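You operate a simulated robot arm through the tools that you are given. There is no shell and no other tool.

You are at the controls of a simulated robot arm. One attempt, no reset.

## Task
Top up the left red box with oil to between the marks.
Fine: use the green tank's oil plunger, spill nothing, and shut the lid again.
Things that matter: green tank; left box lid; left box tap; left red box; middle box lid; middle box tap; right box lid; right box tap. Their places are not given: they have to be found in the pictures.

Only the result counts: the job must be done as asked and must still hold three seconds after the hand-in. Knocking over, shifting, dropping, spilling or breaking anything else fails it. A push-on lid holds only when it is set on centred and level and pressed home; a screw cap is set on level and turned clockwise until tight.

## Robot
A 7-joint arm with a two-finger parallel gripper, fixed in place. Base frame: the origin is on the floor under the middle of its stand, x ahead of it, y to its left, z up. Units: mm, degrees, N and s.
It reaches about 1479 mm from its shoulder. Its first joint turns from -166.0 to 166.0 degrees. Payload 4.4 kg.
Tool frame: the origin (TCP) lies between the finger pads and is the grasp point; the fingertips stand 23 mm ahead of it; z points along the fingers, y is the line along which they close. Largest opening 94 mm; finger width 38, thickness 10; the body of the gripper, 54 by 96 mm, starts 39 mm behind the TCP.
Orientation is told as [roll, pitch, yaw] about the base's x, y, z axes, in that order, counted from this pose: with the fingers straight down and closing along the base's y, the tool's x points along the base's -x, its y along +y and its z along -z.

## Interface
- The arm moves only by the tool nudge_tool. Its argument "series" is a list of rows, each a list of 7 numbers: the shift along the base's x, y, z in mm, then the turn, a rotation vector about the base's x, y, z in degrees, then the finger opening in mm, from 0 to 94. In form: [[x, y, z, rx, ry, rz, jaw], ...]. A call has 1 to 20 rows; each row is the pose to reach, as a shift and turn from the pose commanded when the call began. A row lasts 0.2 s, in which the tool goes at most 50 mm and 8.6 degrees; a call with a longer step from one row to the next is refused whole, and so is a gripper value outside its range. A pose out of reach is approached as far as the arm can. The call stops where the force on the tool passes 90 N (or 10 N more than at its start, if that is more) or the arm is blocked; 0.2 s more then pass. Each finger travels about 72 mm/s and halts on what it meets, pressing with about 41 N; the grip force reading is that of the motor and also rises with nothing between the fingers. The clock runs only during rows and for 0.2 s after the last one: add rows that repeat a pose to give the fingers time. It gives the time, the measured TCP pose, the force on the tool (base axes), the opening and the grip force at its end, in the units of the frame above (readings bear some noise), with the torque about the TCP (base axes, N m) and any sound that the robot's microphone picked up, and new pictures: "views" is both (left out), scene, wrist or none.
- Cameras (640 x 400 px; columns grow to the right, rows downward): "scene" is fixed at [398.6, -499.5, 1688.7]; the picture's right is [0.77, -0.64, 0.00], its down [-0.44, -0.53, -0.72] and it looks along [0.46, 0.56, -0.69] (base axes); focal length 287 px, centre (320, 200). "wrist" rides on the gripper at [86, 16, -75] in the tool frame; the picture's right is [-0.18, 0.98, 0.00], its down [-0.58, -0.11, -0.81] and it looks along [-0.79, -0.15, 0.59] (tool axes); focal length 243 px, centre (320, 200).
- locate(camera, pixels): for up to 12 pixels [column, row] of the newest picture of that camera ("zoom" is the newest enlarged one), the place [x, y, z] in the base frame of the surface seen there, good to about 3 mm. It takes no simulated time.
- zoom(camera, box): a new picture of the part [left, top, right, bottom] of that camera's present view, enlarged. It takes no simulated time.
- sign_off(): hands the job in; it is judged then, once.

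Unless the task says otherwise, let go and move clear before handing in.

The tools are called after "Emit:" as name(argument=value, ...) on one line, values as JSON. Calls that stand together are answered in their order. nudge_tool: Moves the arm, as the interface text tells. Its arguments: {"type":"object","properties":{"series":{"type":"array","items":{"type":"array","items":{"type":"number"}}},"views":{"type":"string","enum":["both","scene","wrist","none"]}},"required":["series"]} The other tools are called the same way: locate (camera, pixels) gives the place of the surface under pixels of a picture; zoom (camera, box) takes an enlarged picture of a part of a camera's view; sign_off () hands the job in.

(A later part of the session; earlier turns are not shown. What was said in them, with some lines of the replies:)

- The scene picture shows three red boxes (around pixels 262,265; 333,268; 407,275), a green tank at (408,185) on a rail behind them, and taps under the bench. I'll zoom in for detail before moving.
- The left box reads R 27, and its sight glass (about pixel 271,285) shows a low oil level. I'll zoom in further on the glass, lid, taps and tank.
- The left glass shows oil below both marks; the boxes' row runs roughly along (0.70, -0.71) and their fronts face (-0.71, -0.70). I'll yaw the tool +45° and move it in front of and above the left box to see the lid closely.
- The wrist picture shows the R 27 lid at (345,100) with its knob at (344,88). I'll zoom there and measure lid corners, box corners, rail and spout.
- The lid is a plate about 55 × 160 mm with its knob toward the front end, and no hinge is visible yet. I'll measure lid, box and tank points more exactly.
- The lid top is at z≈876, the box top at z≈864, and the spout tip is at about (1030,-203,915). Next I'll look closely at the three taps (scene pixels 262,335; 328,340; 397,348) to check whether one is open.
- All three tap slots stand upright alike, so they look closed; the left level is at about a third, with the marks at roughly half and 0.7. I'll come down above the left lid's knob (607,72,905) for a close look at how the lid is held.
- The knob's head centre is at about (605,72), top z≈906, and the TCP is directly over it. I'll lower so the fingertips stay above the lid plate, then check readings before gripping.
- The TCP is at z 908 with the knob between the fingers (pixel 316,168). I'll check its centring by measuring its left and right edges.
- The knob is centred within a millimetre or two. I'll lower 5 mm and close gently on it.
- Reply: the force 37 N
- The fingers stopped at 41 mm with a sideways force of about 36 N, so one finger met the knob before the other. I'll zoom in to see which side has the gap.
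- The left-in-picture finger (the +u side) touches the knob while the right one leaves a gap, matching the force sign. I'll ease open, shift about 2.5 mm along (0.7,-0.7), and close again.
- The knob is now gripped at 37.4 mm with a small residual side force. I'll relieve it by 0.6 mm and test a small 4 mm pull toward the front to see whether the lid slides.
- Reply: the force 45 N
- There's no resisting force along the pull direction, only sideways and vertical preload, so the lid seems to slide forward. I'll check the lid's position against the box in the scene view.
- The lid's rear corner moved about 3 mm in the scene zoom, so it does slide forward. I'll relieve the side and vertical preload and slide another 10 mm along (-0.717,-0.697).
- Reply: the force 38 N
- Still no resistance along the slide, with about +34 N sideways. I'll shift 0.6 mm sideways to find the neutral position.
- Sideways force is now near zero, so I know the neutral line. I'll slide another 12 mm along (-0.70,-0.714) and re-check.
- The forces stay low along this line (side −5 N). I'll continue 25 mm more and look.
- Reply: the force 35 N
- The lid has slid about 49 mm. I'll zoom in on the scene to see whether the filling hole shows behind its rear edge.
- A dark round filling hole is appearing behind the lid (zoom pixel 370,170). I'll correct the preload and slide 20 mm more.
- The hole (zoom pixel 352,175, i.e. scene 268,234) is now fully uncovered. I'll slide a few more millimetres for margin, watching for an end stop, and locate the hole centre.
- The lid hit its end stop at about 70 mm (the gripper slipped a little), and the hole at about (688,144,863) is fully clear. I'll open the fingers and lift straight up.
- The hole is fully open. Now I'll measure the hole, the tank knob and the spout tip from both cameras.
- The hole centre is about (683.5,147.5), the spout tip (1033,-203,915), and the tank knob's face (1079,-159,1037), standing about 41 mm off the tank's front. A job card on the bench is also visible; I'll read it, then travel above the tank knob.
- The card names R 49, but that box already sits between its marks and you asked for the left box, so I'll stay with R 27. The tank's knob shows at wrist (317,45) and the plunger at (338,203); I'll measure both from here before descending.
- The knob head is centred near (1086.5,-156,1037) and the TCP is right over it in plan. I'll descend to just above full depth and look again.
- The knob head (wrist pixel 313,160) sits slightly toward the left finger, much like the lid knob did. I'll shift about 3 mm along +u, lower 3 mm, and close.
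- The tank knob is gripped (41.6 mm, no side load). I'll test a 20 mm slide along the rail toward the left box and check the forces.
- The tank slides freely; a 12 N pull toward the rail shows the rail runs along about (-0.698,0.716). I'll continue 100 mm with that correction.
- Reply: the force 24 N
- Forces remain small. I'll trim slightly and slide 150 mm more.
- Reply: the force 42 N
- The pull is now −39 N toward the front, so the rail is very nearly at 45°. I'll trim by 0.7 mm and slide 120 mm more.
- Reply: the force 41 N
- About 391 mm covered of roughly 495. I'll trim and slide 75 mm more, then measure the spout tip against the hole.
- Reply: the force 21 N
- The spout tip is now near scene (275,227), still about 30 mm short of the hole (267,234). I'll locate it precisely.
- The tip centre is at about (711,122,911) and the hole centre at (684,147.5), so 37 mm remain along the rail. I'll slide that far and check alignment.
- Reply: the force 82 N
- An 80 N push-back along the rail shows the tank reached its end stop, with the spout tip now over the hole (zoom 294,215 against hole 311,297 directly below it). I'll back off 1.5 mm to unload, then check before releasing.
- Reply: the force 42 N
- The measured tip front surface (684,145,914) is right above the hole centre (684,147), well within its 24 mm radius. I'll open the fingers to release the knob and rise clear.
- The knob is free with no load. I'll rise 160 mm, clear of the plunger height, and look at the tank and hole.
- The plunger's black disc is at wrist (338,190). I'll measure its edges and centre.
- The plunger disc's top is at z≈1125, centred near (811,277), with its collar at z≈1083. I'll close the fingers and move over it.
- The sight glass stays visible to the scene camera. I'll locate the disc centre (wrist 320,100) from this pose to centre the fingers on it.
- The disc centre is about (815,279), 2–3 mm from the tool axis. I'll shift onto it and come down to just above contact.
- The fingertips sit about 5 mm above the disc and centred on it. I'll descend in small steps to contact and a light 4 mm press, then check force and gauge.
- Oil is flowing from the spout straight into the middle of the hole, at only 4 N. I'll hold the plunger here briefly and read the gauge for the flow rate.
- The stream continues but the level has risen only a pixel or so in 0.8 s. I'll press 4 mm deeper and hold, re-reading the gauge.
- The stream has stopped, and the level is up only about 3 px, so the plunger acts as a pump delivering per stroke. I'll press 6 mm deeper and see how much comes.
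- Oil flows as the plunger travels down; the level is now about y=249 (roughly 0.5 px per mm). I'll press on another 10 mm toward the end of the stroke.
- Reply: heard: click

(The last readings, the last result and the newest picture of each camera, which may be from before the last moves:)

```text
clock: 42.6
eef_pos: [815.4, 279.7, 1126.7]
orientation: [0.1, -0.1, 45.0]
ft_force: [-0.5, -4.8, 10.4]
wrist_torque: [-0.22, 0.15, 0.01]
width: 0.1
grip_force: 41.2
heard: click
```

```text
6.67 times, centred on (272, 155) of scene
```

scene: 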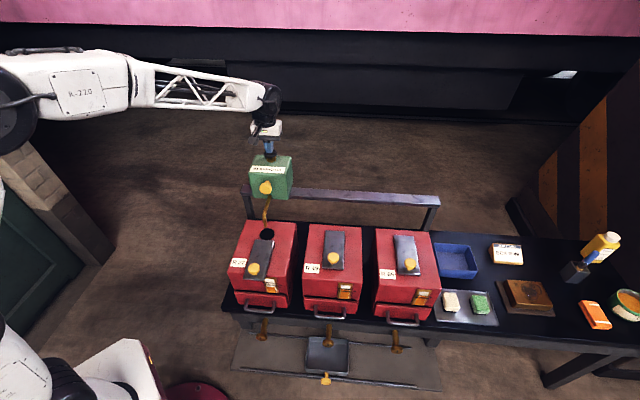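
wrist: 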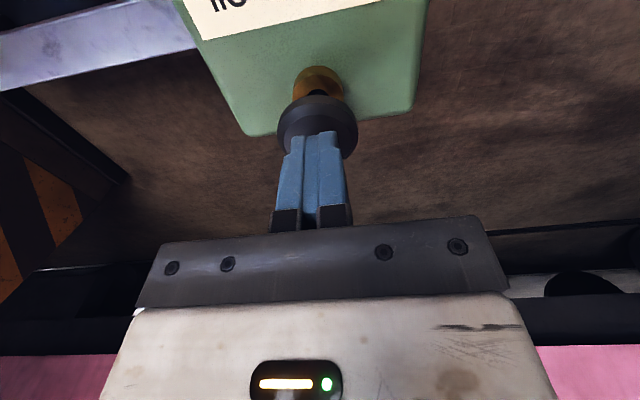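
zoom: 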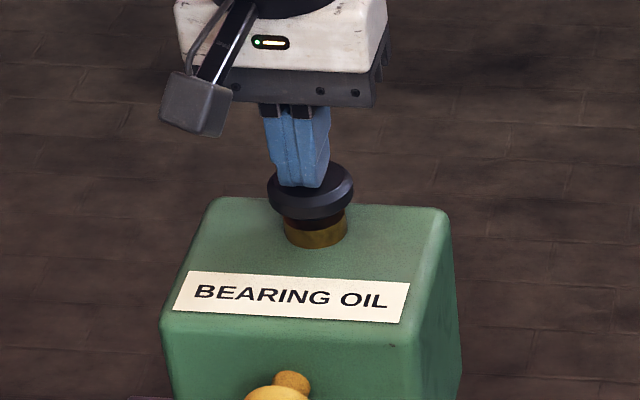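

A click marks the end of the stroke; one full stroke raised the level from y≈255 to 243 with no drips outside. I'll let the plunger rise and check that it springs back.

Emit:
nudge_tool(series=[[0, 0, 6, 0, 0, 0, 0], [0, 0, 14, 0, 0, 0, 0], [0, 0, 24, 0, 0, 0, 0], [0, 0, 28, 0, 0, 0, 0], [0, 0, 28, 0, 0, 0, 0]], views="scene")

Emit:
zoom(camera="scene", box=[240, 125, 304, 185])

Emit:
zoom(camera="scene", box=[254, 274, 286, 294])

Emit:
zoom(camera="scene", box=[248, 206, 288, 244])

```text
clock: 43.8
eef_pos: [815.2, 279.7, 1155.5]
orientation: [0.1, -0.1, 45.0]
ft_force: [1.1, 0.4, 1.0]
wrist_torque: [-0.03, 0.02, -0.04]
width: 0.0
grip_force: 41.1
```

scene: 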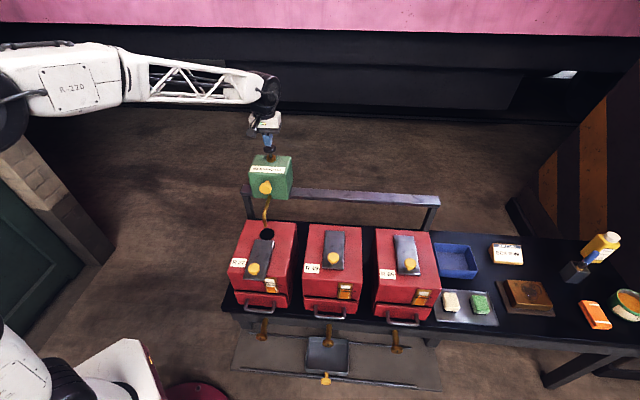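

```text
6.67 times, centred on (272, 155) of scene
```

zoom: 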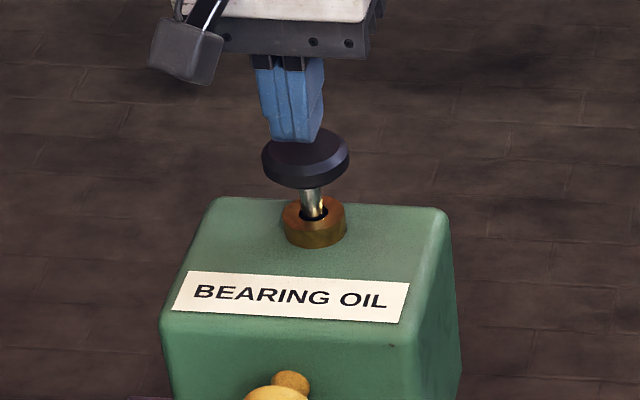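

```text
16.00 times, centred on (270, 284) of scene
```

zoom: 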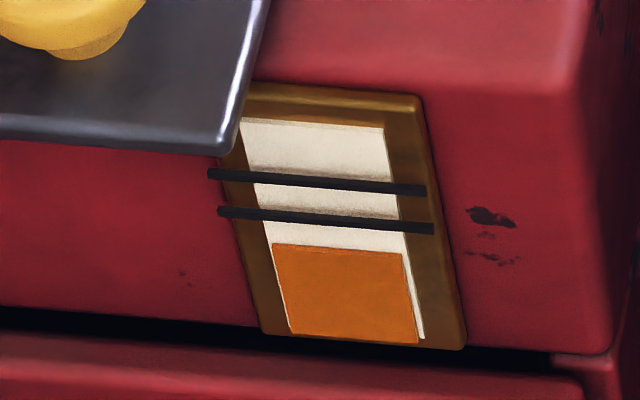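

```text
10.53 times, centred on (268, 225) of scene
```

zoom: 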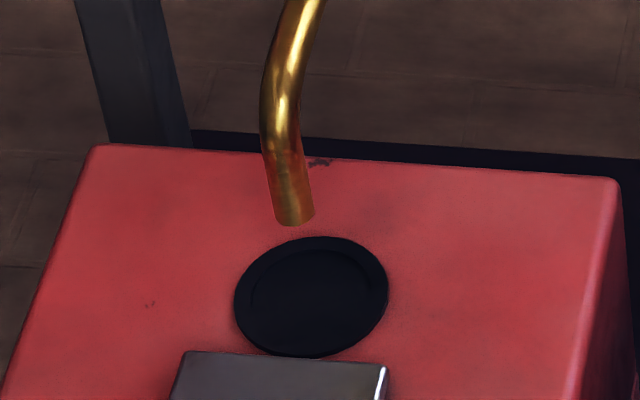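

The plunger sprang back fully and the stream stopped cleanly. I'll make a second full stroke at the same pace, then return and read the gauge.

Emit:
nudge_tool(series=[[0, 0, -6, 0, 0, 0, 0], [0, 0, -11, 0, 0, 0, 0], [0, 0, -16, 0, 0, 0, 0], [0, 0, -21, 0, 0, 0, 0], [0, 0, -26, 0, 0, 0, 0], [0, 0, -28, 0, 0, 0, 0], [0, 0, -28, 0, 0, 0, 0], [0, 0, -20, 0, 0, 0, 0], [0, 0, -10, 0, 0, 0, 0], [0, 0, 0, 0, 0, 0, 0]], views="none")

Emit:
zoom(camera="scene", box=[254, 274, 286, 294])

Emit:
zoom(camera="scene", box=[248, 206, 288, 244])

```text
clock: 46.0
eef_pos: [815.2, 278.5, 1157.1]
orientation: [0.1, -0.1, 45.0]
ft_force: [0.0, -0.8, -0.3]
wrist_torque: [-0.02, 0.02, 0.01]
width: 0.0
grip_force: 40.2
heard: click
```

```text
16.00 times, centred on (270, 284) of scene
```

zoom: 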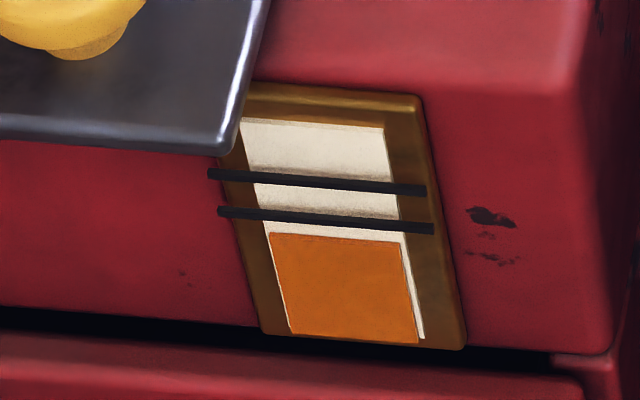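

```text
10.53 times, centred on (268, 225) of scene
```

zoom: 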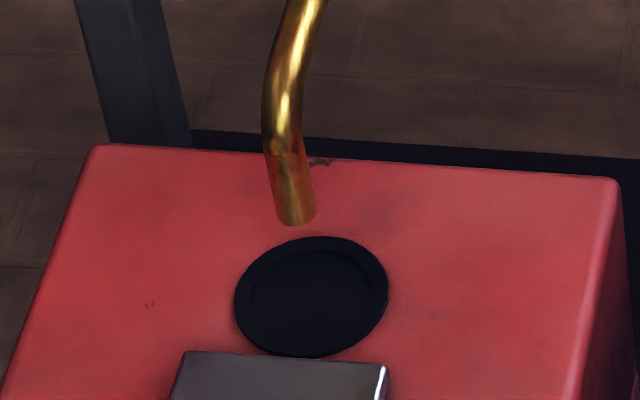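

The level is now y≈232 (11 px per stroke), so about three more strokes will put it midway between marks (≈215 and ≈178). Third stroke now.

Emit:
nudge_tool(series=[[0, 0, -6, 0, 0, 0, 0], [0, 0, -11, 0, 0, 0, 0], [0, 0, -16, 0, 0, 0, 0], [0, 0, -21, 0, 0, 0, 0], [0, 0, -26, 0, 0, 0, 0], [0, 0, -29, 0, 0, 0, 0], [0, 0, -29, 0, 0, 0, 0], [0, 0, -20, 0, 0, 0, 0], [0, 0, -10, 0, 0, 0, 0], [0, 0, 0, 0, 0, 0, 0]], views="none")

Emit:
zoom(camera="scene", box=[254, 274, 286, 294])

Emit:
zoom(camera="scene", box=[248, 206, 288, 244])

```text
clock: 48.2
eef_pos: [814.3, 278.1, 1155.9]
orientation: [0.1, 0.1, 44.9]
ft_force: [0.2, 0.7, -0.2]
wrist_torque: [-0.01, -0.01, 0.02]
width: 0.0
grip_force: 41.3
heard: click
```

```text
16.00 times, centred on (270, 284) of scene
```

zoom: 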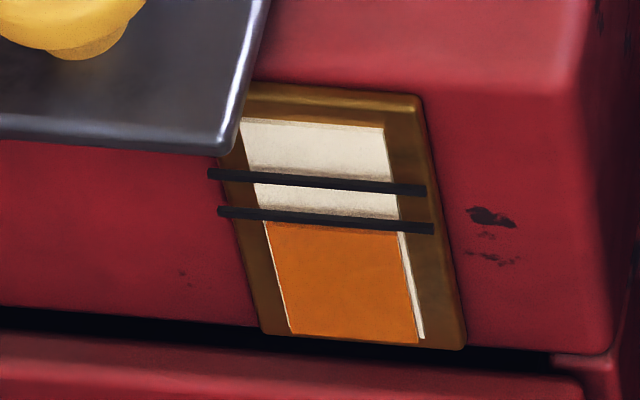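

```text
10.53 times, centred on (268, 225) of scene
```

zoom: 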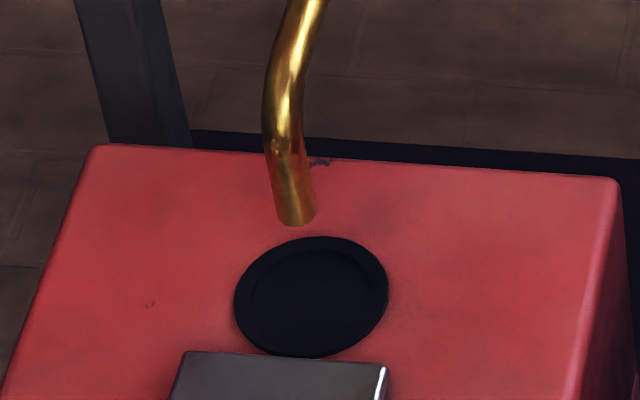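

The level (y≈221) has reached the underside of the lower mark, and the spout is still over the hole. Fourth stroke now.

Emit:
nudge_tool(series=[[0, 0, -6, 0, 0, 0, 0], [0, 0, -11, 0, 0, 0, 0], [0, 0, -16, 0, 0, 0, 0], [0, 0, -21, 0, 0, 0, 0], [0, 0, -26, 0, 0, 0, 0], [0, 0, -29, 0, 0, 0, 0], [0, 0, -29, 0, 0, 0, 0], [0, 0, -20, 0, 0, 0, 0], [0, 0, -10, 0, 0, 0, 0], [0, 0, 0, 0, 0, 0, 0]], views="none")

Emit:
zoom(camera="scene", box=[254, 274, 286, 294])

Emit:
zoom(camera="scene", box=[248, 206, 288, 244])

```text
clock: 50.4
eef_pos: [815.5, 278.3, 1155.4]
orientation: [0.1, -0.1, 45.0]
ft_force: [-0.1, 0.6, -0.5]
wrist_torque: [-0.01, -0.02, 0.01]
width: 0.0
grip_force: 41.3
heard: click
```

```text
16.00 times, centred on (270, 284) of scene
```

zoom: 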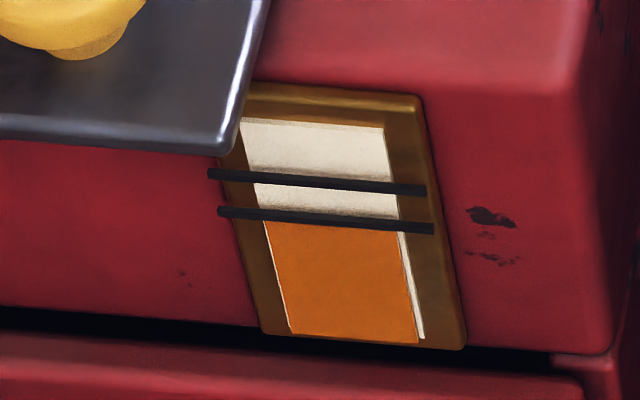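

```text
10.53 times, centred on (268, 225) of scene
```

zoom: 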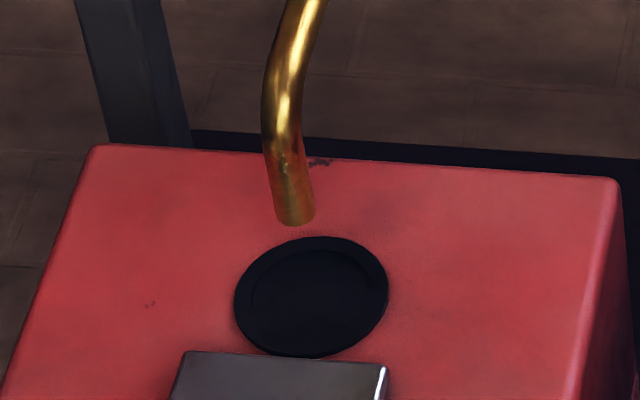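

The level is now behind the lower mark line (not yet visible above it). Fifth stroke.

Emit:
nudge_tool(series=[[0, 0, -6, 0, 0, 0, 0], [0, 0, -11, 0, 0, 0, 0], [0, 0, -16, 0, 0, 0, 0], [0, 0, -21, 0, 0, 0, 0], [0, 0, -26, 0, 0, 0, 0], [0, 0, -29, 0, 0, 0, 0], [0, 0, -29, 0, 0, 0, 0], [0, 0, -20, 0, 0, 0, 0], [0, 0, -10, 0, 0, 0, 0], [0, 0, 0, 0, 0, 0, 0]], views="none")

Emit:
zoom(camera="scene", box=[254, 274, 286, 294])

Emit:
zoom(camera="scene", box=[248, 206, 288, 244])

```text
clock: 52.6
eef_pos: [815.3, 278.0, 1154.0]
orientation: [0.1, 0.0, 45.0]
ft_force: [0.2, 0.4, 0.6]
wrist_torque: [-0.03, 0.01, -0.01]
width: 0.1
grip_force: 40.8
heard: click
```

```text
16.00 times, centred on (270, 284) of scene
```

zoom: 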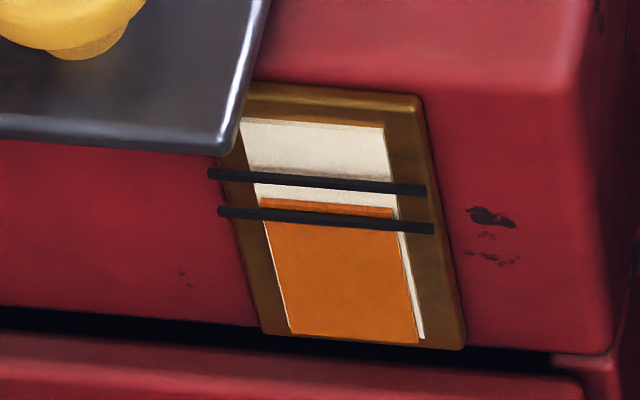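

```text
10.53 times, centred on (268, 225) of scene
```

zoom: 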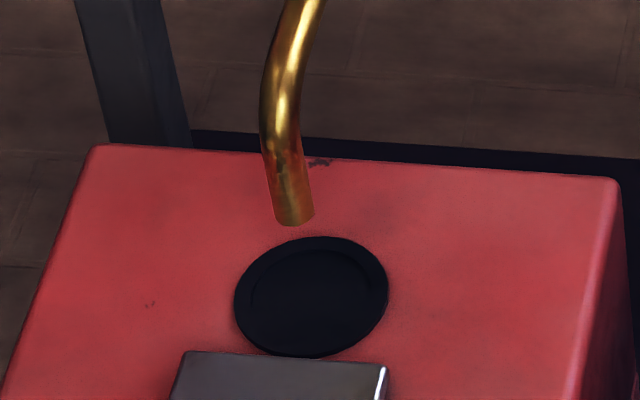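

The level is now visible above the lower mark (y≈199), but the bars stand proud of the glass, so parallax matters. I'll measure actual heights of the bars and oil edge with locate.

Emit:
zoom(camera="scene", box=[262, 278, 282, 294])

Emit:
locate(camera="scene", pixels=[[266, 284.5], [270, 285], [275, 285.6], [266, 287], [270, 287.3], [275, 287.9], [268, 286], [270, 286.2], [273, 286.5], [266, 286], [272, 282], [271, 292]])

```text
16.00 times, centred on (272, 286) of scene
```

zoom: 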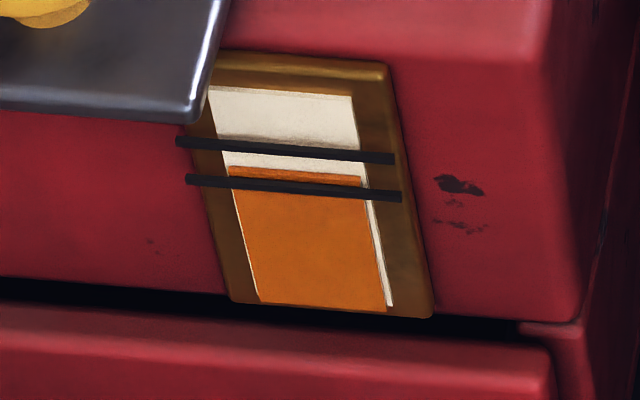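

```text
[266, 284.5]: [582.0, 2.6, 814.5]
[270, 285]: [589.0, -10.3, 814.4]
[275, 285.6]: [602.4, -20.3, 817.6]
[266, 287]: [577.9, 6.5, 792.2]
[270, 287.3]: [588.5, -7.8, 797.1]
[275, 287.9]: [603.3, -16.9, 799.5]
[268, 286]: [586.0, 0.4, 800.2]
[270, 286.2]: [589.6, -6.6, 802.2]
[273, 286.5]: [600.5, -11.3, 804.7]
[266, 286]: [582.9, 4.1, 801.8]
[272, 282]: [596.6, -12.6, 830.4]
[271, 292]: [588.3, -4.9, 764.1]
```

I misread the pixel rows; from this zoom the bars are at scene rows ≈282.9 and ≈285.2 and the oil edge at ≈284.3. I'll re-measure using the zoom camera directly.

Emit:
locate(camera="zoom", pixels=[[200, 143], [290, 151], [380, 159], [210, 181], [295, 188], [390, 196], [245, 169], [300, 173], [345, 177], [300, 168], [270, 95], [320, 300]])

```text
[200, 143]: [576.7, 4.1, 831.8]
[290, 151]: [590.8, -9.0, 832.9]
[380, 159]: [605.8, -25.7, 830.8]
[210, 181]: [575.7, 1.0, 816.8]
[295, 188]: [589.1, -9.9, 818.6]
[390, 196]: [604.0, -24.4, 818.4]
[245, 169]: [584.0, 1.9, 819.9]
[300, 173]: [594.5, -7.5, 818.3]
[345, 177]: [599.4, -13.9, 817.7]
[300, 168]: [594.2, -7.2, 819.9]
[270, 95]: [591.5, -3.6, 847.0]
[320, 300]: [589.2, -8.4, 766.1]
```

True heights: upper mark z≈832, lower ≈818, oil ≈818.6, so the oil is really only at the lower mark. One more full stroke (~+4.7 mm) is needed, perhaps plus a part-stroke. Sixth stroke now.

Emit:
nudge_tool(series=[[0, 0, -6, 0, 0, 0, 0], [0, 0, -11, 0, 0, 0, 0], [0, 0, -16, 0, 0, 0, 0], [0, 0, -21, 0, 0, 0, 0], [0, 0, -26, 0, 0, 0, 0], [0, 0, -29, 0, 0, 0, 0], [0, 0, -29, 0, 0, 0, 0], [0, 0, -20, 0, 0, 0, 0], [0, 0, -10, 0, 0, 0, 0], [0, 0, 0, 0, 0, 0, 0]], views="none")

Emit:
zoom(camera="scene", box=[248, 206, 288, 244])

Emit:
zoom(camera="scene", box=[262, 278, 282, 294])

```text
clock: 54.8
eef_pos: [815.3, 277.0, 1155.0]
orientation: [0.1, -0.1, 44.9]
ft_force: [0.2, 0.4, -0.2]
wrist_torque: [0.0, -0.01, 0.0]
width: 0.1
grip_force: 41.2
heard: click
```

```text
10.53 times, centred on (268, 225) of scene
```

zoom: 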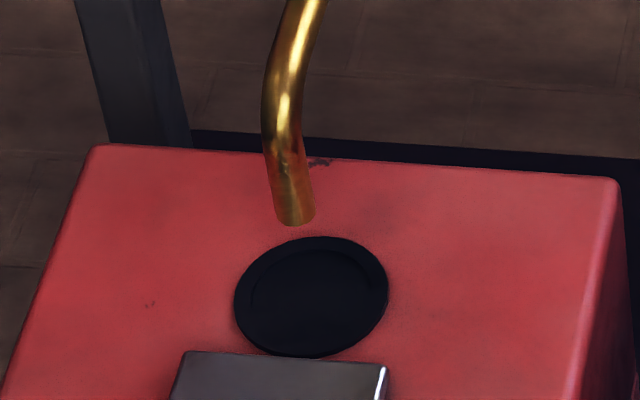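

```text
16.00 times, centred on (272, 286) of scene
```

zoom: 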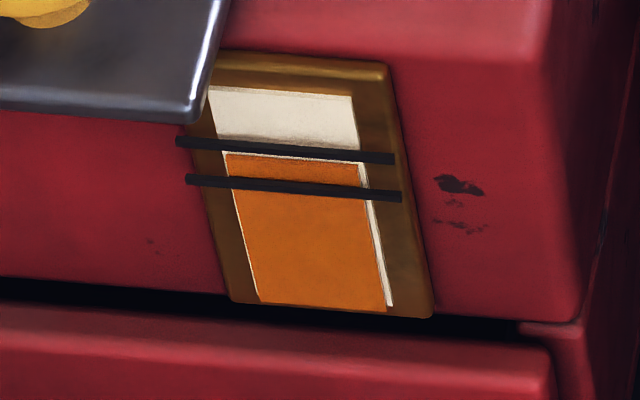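

The oil edge is now at zoom rows 154–165, about 12 px higher. I'll measure its height and the marks again.

Emit:
locate(camera="zoom", pixels=[[235, 156], [260, 158], [280, 160], [300, 162], [320, 164], [345, 166], [190, 142], [330, 154], [388, 159], [250, 184], [340, 192], [395, 197]])

Emit:
locate(camera="zoom", pixels=[[240, 168], [270, 170], [300, 172], [330, 175], [230, 145], [260, 148], [360, 157], [200, 181], [290, 188], [370, 195], [280, 120], [300, 250]])

```text
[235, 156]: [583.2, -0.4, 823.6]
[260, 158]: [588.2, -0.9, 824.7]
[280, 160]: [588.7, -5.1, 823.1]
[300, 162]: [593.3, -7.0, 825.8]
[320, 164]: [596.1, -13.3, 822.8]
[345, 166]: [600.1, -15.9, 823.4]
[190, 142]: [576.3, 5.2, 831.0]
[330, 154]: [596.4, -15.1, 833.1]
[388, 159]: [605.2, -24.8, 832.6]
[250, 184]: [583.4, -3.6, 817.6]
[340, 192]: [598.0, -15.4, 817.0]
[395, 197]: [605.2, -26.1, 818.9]
```

```text
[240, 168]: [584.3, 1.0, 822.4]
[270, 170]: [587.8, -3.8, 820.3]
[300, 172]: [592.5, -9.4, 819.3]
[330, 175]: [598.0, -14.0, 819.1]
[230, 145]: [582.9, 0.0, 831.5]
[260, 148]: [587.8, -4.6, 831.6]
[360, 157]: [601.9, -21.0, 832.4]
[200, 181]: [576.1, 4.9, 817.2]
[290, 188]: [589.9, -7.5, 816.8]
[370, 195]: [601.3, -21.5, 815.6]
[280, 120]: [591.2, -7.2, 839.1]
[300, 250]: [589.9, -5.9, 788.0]
```

The oil is at z≈824.5, right midway between the marks (817 and 832). Filling is done; I'll lift off the plunger and travel back above the left lid's knob near (556,19).

Emit:
nudge_tool(series=[[0, 0, 25, 0, 0, 0, 0], [0, 0, 50, 0, 0, 0, 0], [-29, -29, 50, 0, 0, 0, 20], [-58, -58, 50, 0, 0, 0, 40], [-87, -87, 50, 0, 0, 0, 60], [-116, -116, 50, 0, 0, 0, 80], [-145, -145, 50, 0, 0, 0, 80], [-174, -174, 50, 0, 0, 0, 80], [-203, -203, 50, 0, 0, 0, 80], [-232, -232, 50, 0, 0, 0, 80], [-258.5, -258, 50, 0, 0, 0, 80], [-258.5, -258, 50, 0, 0, 0, 80]])

Emit:
locate(camera="wrist", pixels=[[318, 15], [318, 5]])

```text
clock: 57.4
eef_pos: [553.1, 19.3, 1206.3]
orientation: [0.1, -0.1, 45.0]
ft_force: [-0.3, -0.1, -0.3]
wrist_torque: [-0.02, -0.04, -0.03]
width: 80.0
grip_force: 0.0
```

scene: 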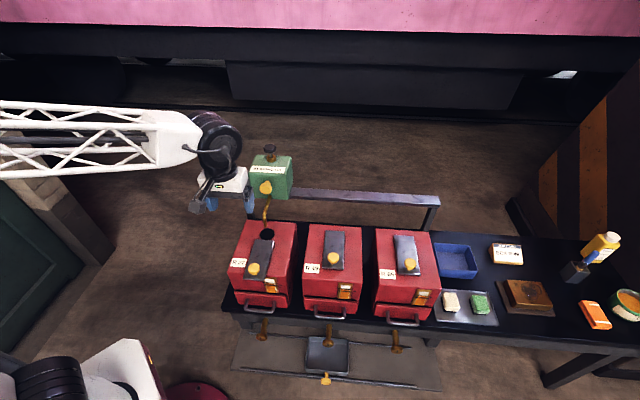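
wrist: 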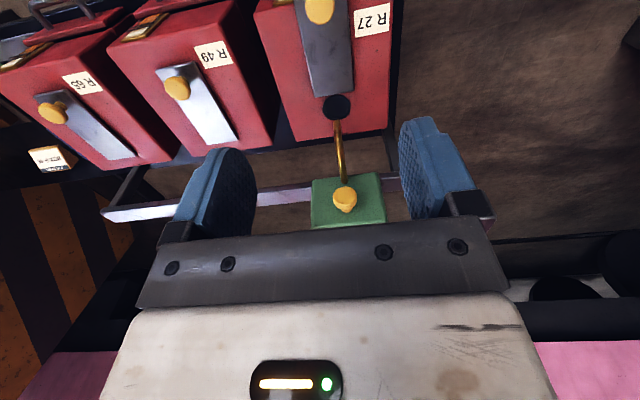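

```text
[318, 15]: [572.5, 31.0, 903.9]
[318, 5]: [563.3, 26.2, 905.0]
```

The tank stays over the left box and nothing has spilled. I'll find the lid knob's present place from the scene view (about pixel 253,269) before descending.

Emit:
locate(camera="scene", pixels=[[253, 268], [251, 268], [255, 268], [253, 266], [253, 270]])

Emit:
zoom(camera="scene", box=[224, 230, 304, 280])

Emit:
nudge_tool(series=[[1, 0, -45, 0, 0, 0, 80], [2, 0, -90, 0, 0, 0, 80], [3, 0, -135, 0, 0, 0, 80], [3, 0, -180, 0, 0, 0, 80], [3, 0, -220, 0, 0, 0, 80], [3, 0, -246, 0, 0, 0, 80], [3, 0, -246, 0, 0, 0, 80]])

```text
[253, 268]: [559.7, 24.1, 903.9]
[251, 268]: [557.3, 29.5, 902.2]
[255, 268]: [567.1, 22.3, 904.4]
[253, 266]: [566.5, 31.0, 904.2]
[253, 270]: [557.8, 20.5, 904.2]
```

```text
8.00 times, centred on (264, 255) of scene
```

zoom: 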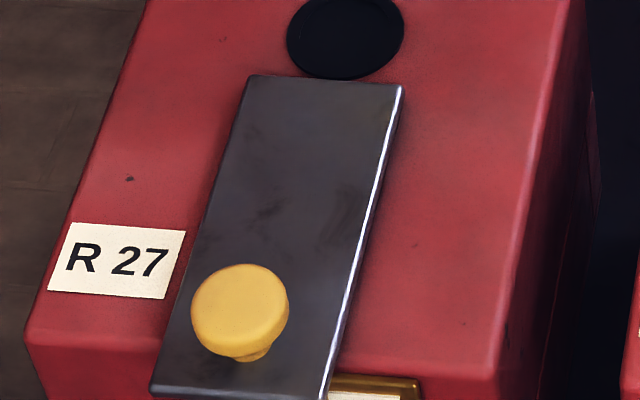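

```text
clock: 59.0
eef_pos: [558.9, 20.9, 959.5]
orientation: [0.2, -0.1, 45.0]
ft_force: [-0.8, -0.2, -0.2]
wrist_torque: [0.01, 0.03, -0.01]
width: 80.0
grip_force: 0.0
```

scene: 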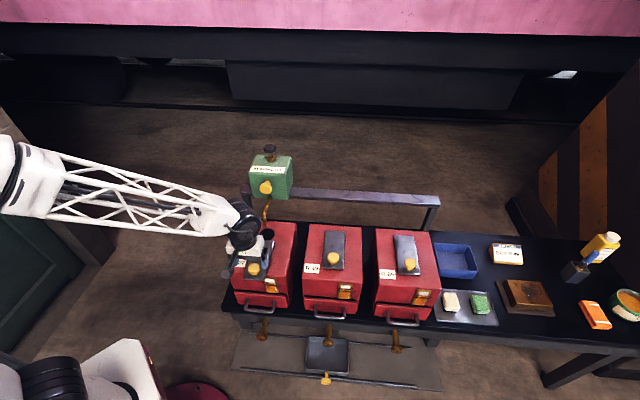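
wrist: 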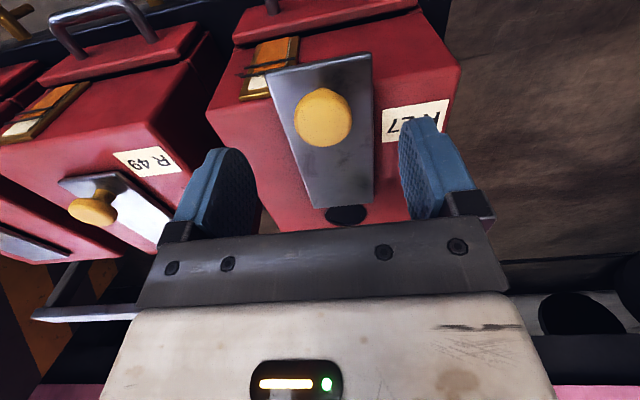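

The knob (wrist 322,116) lies nearly centred under the open fingers. I'll verify by locating its edges and then descend.

Emit:
locate(camera="wrist", pixels=[[322, 116], [298, 118], [348, 113], [322, 95], [322, 142]])

Emit:
nudge_tool(series=[[0.5, -0.5, -25, 0, 0, 0, 80], [0.5, -0.5, -45, 0, 0, 0, 80], [0.5, -0.5, -53, 0, 0, 0, 80], [0.5, -0.5, -53, 0, 0, 0, 80]], views="wrist")

```text
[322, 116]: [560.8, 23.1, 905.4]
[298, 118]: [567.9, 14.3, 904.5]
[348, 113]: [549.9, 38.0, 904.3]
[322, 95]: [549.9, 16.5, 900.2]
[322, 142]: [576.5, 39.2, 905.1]
```

```text
clock: 60.0
eef_pos: [558.5, 19.0, 906.4]
orientation: [0.1, -0.1, 45.0]
ft_force: [-0.3, 0.0, -0.6]
wrist_torque: [0.0, 0.01, 0.03]
width: 79.9
grip_force: 0.0
```

wrist: 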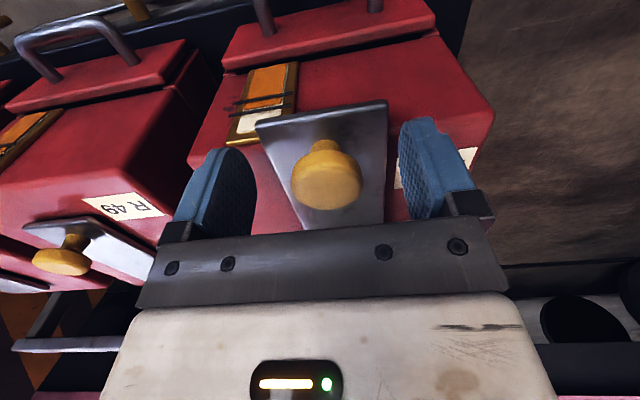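

The knob is about 1.5 mm off toward the right-hand finger compared with my earlier good grip. I'll shift slightly, lower 2 mm, and close.

Emit:
nudge_tool(series=[[-1, 1, -1.5, 0, 0, 0, 70], [-1, 1, -1.5, 0, 0, 0, 55], [-1, 1, -1.5, 0, 0, 0, 42], [-1, 1, -1.5, 0, 0, 0, 36], [-1, 1, -1.5, 0, 0, 0, 30], [-1, 1, -1.5, 0, 0, 0, 30]], views="wrist")

```text
clock: 61.4
eef_pos: [557.9, 20.5, 905.0]
orientation: [0.1, -0.1, 45.0]
ft_force: [-1.4, 2.5, -2.2]
wrist_torque: [0.05, 0.01, 0.05]
width: 37.4
grip_force: 45.0
```

wrist: 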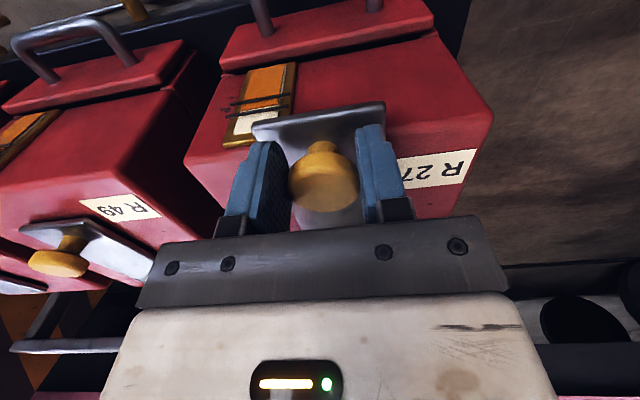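

The knob is gripped with almost no side load. I'll push the lid back 30 mm toward closed and check forces.

Emit:
nudge_tool(series=[[3.5, 3.5, 0, 0, 0, 0, 30], [7.1, 7.1, 0, 0, 0, 0, 30], [10.6, 10.6, 0, 0, 0, 0, 30], [14.2, 14.1, 0, 0, 0, 0, 30], [17.7, 17.6, 0, 0, 0, 0, 30], [21.3, 21.2, 0, 0, 0, 0, 30], [21.3, 21.2, 0, 0, 0, 0, 30]], views="wrist")

```text
clock: 63.0
eef_pos: [579.7, 43.1, 906.1]
orientation: [0.0, -0.2, 45.0]
ft_force: [-22.1, 23.5, 38.3]
wrist_torque: [0.63, 0.19, 0.32]
width: 37.3
grip_force: 45.3
```

wrist: 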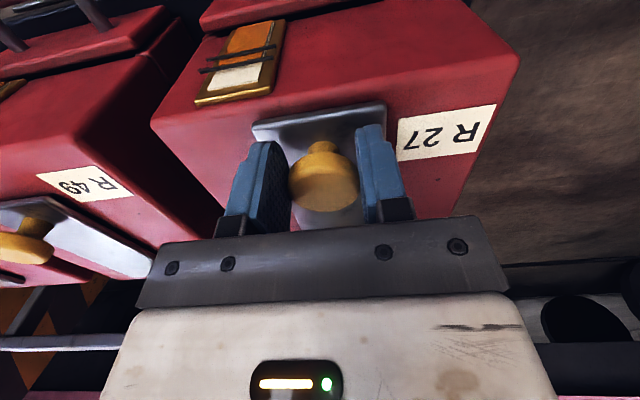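

Side load −32 N and +38 N vertical have built up, so I'll trim by about 0.6 mm each and push 25 mm further.

Emit:
nudge_tool(series=[[-0.4, 0.4, 0.6, 0, 0, 0, 30], [3.1, 4, 0.6, 0, 0, 0, 30], [6.6, 7.5, 0.6, 0, 0, 0, 30], [10.1, 11.1, 0.6, 0, 0, 0, 30], [13.6, 14.7, 0.6, 0, 0, 0, 30], [17.1, 18.2, 0.6, 0, 0, 0, 30], [17.1, 18.2, 0.6, 0, 0, 0, 30]], views="wrist")

```text
clock: 64.6
eef_pos: [598.1, 60.3, 904.5]
orientation: [0.0, -0.1, 45.1]
ft_force: [6.2, -6.4, -13.5]
wrist_torque: [-0.14, -0.09, -0.21]
width: 37.3
grip_force: 44.8
```

wrist: 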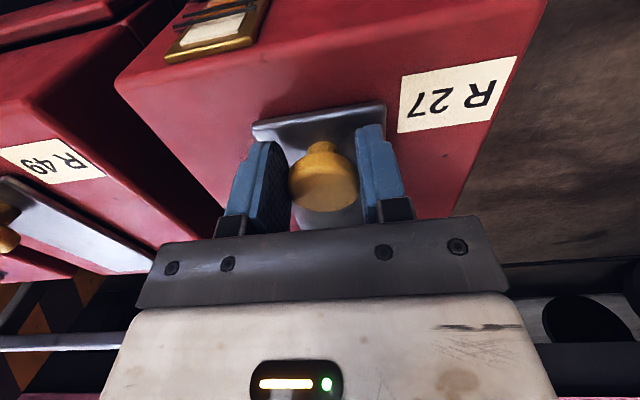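

About 57 of 70 mm done with low forces. I'll push the remaining distance slowly until the closed stop pushes back.

Emit:
nudge_tool(series=[[2.1, 2.1, -0.1, 0, 0, 0, 30], [4.3, 4.3, -0.1, 0, 0, 0, 30], [6.4, 6.5, -0.1, 0, 0, 0, 30], [8.2, 8.3, -0.1, 0, 0, 0, 30], [8.2, 8.3, -0.1, 0, 0, 0, 30]], views="wrist")

```text
clock: 65.8
eef_pos: [604.4, 67.1, 904.6]
orientation: [0.2, -0.1, 44.9]
ft_force: [-36.1, -20.9, 18.7]
wrist_torque: [-0.05, 0.32, 0.23]
width: 37.5
grip_force: 45.3
```

wrist: 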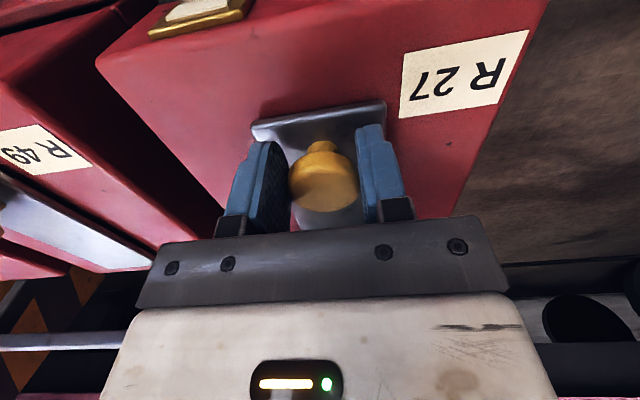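

A 40 N resistance along the push suggests the closed stop. I'll compare the lid's rear edge in the scene with its original place (zoom corner (430,120) at the start).

Emit:
nudge_tool(series=[[0, 0, 0, 0, 0, 0, 30]], views="scene")

Emit:
zoom(camera="scene", box=[224, 212, 304, 262])

```text
clock: 66.2
eef_pos: [604.3, 67.0, 904.7]
orientation: [0.2, -0.1, 45.0]
ft_force: [-36.3, -18.9, 17.0]
wrist_torque: [-0.06, 0.33, 0.24]
width: 37.6
grip_force: 45.4
```

scene: 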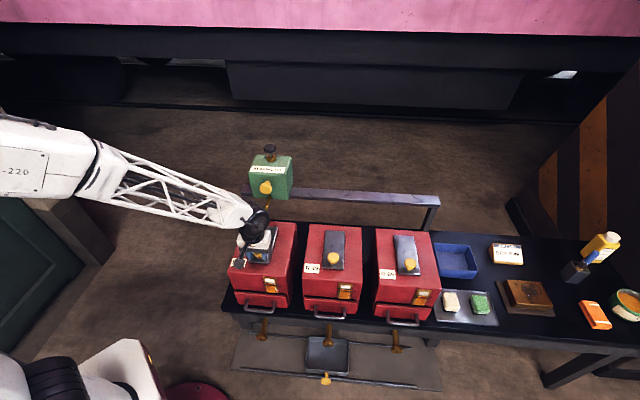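

```text
8.00 times, centred on (264, 237) of scene
```

zoom: 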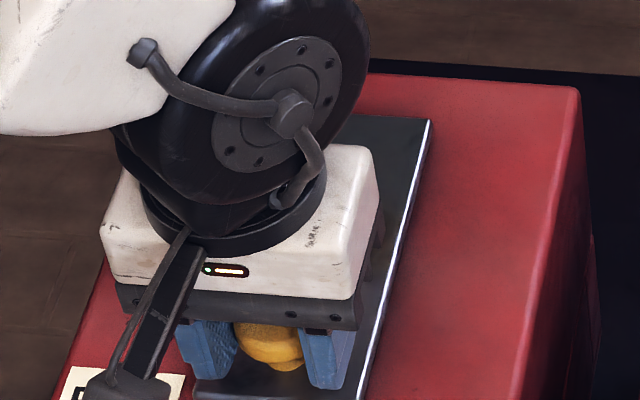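

The lid's rear corner is back at (431,119), its original place, against its stop. I'll release the knob and rise clear.

Emit:
nudge_tool(series=[[-0.4, -0.4, 0, 0, 0, 0, 45], [-0.4, -0.4, 0, 0, 0, 0, 65], [-0.4, -0.4, 0, 0, 0, 0, 80], [-0.4, -0.4, 0, 0, 0, 0, 80], [-0.4, -0.4, 30, 0, 0, 0, 80], [-0.4, -0.4, 80, 0, 0, 0, 80], [-0.4, -0.4, 130, 0, 0, 0, 80], [-0.4, -0.4, 180, 0, 0, 0, 80], [-0.4, -0.4, 230, 0, 0, 0, 80], [-0.4, -0.4, 280, 0, 0, 0, 80], [-0.4, -0.4, 280, 0, 0, 0, 80]])

Emit:
zoom(camera="scene", box=[224, 212, 304, 262])

Emit:
zoom(camera="scene", box=[254, 274, 286, 294])

Emit:
zoom(camera="scene", box=[220, 256, 450, 400])

```text
clock: 68.6
eef_pos: [604.9, 66.0, 1182.7]
orientation: [0.1, -0.1, 44.9]
ft_force: [0.8, 0.6, 0.8]
wrist_torque: [-0.04, 0.03, 0.02]
width: 80.0
grip_force: 0.0
```

scene: 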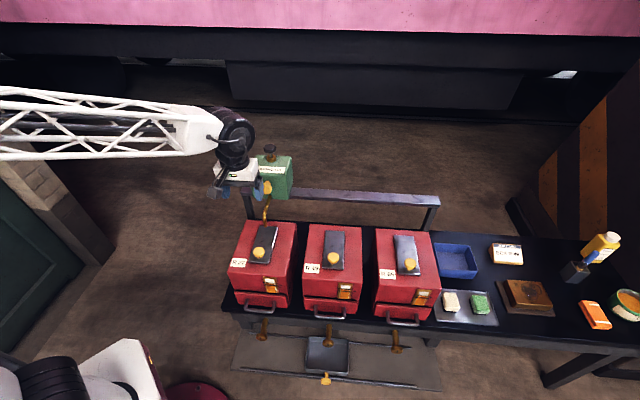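
wrist: 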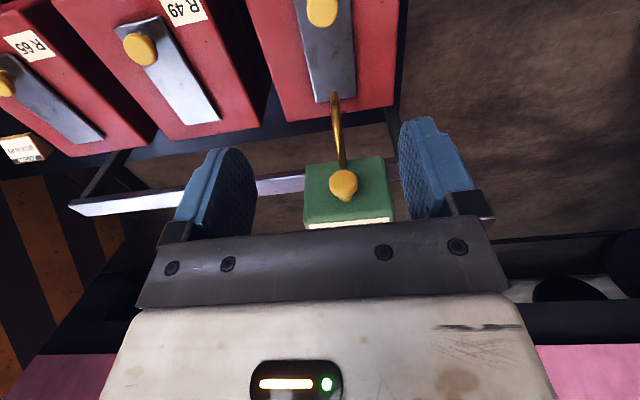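

```text
8.00 times, centred on (264, 237) of scene
```

zoom: 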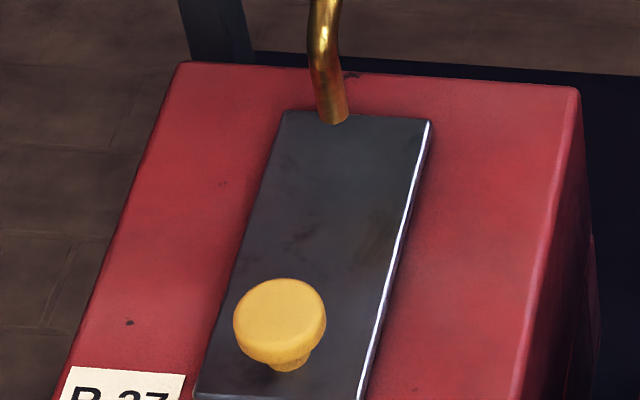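

```text
16.00 times, centred on (270, 284) of scene
```

zoom: 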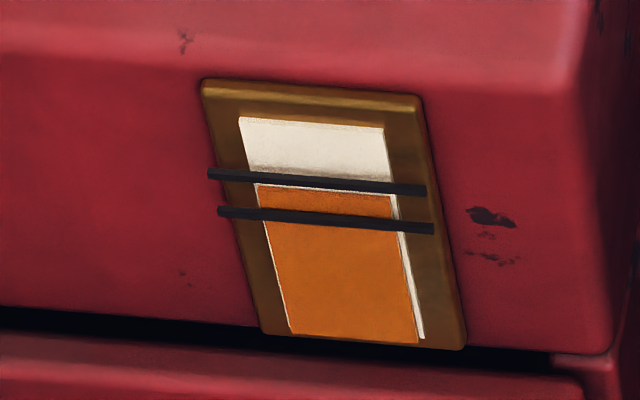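

```text
2.78 times, centred on (335, 328) of scene
```

zoom: 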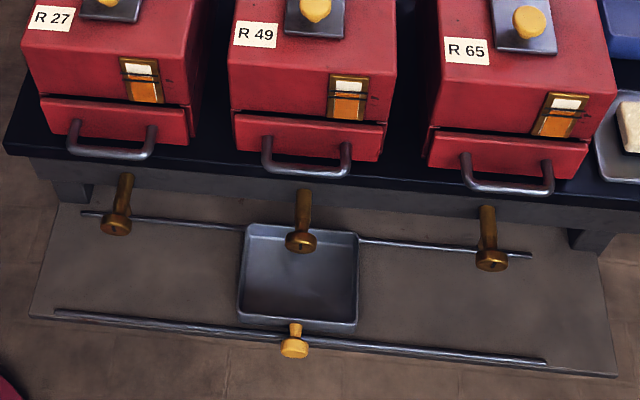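

The lid sits exactly as at the start, the oil shows steadily between the marks (zoom rows 186–195), and the taps and tray are dry. I'll move the arm a little further clear and take one last look.

Emit:
nudge_tool(series=[[0, 20, 40, 0, 0, 0, 80], [0, 45, 80, 0, 0, 0, 80], [0, 70, 120, 0, 0, 0, 80], [0, 95, 160, 0, 0, 0, 80], [0, 95, 160, 0, 0, 0, 80], [0, 95, 160, 0, 0, 0, 80], [0, 95, 160, 0, 0, 0, 80], [0, 95, 160, 0, 0, 0, 80], [0, 95, 160, 0, 0, 0, 80], [0, 95, 160, 0, 0, 0, 80]], views="both")

Emit:
zoom(camera="scene", box=[262, 278, 282, 294])

Emit:
zoom(camera="scene", box=[220, 140, 450, 284])

```text
clock: 70.8
eef_pos: [601.2, 161.3, 1345.7]
orientation: [0.2, -0.2, 45.0]
ft_force: [0.1, -0.4, -0.6]
wrist_torque: [0.01, -0.01, -0.03]
width: 80.1
grip_force: 0.0
```

scene: 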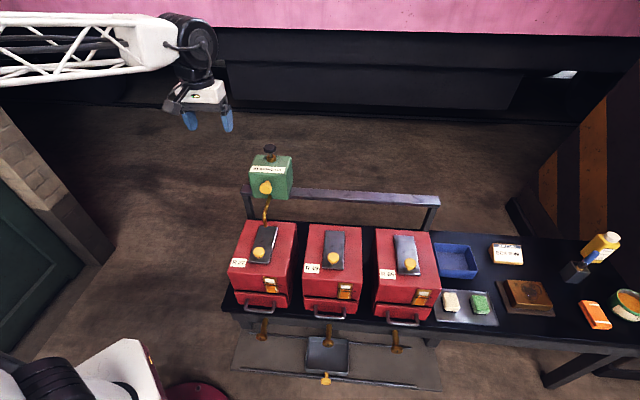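
wrist: 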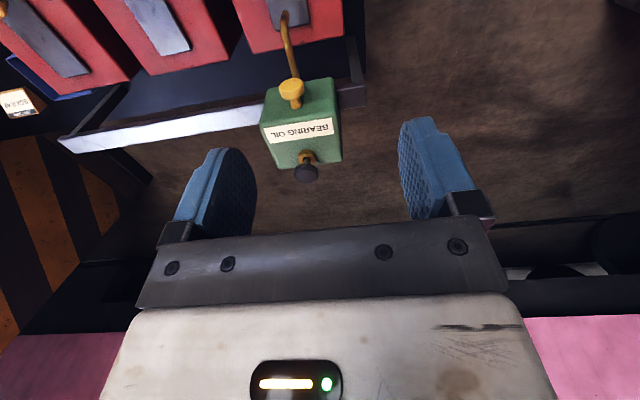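

```text
16.00 times, centred on (272, 286) of scene
```

zoom: 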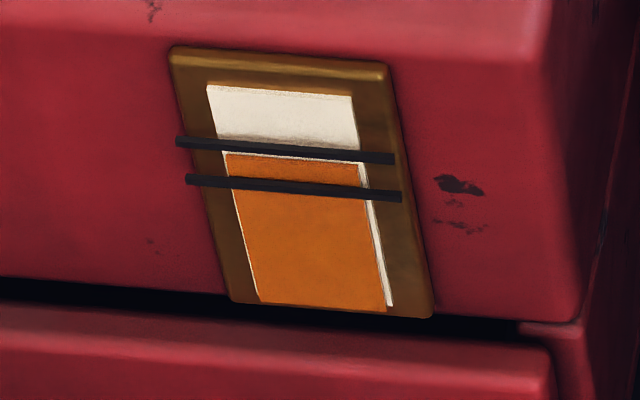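

```text
2.78 times, centred on (335, 212) of scene
```

zoom: 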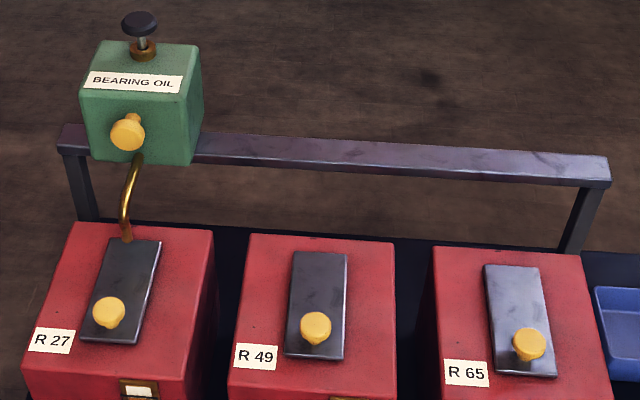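

The final pictures show the R 27 lid shut in its original place and the oil edge steady midway between the marks. Nothing has spilled, nothing else has moved, and the arm is clear, so I'm handing in.

Emit:
sign_off()

```text
The job is handed in.
```

The left red box (R 27) is topped up to about midway between its two marks, and its lid is shut again. I've handed the job in.

- **Oil:** it took six full strokes of the green tank's plunger. The level now measures about z 824 mm, with the marks at roughly 817 and 832 mm. The two black mark bars stand out from the glass, so the oil can look higher than it is when seen from above.
- **Lid:** it slid forward to open. I pushed it back against its stop, and in the pictures it sits where it started.
- **Spills:** all the oil seen flowing went into the filling hole. I didn't touch the taps, and the tray looked dry.
- **Tank:** I slid it along its rail to reach the left box and left it there, with the spout above the closed lid.
- **Job card:** a card on the bench reads "BOX R 49", which is the middle box. I followed your instruction and filled the left one, since R 49 already appeared to be between its marks.
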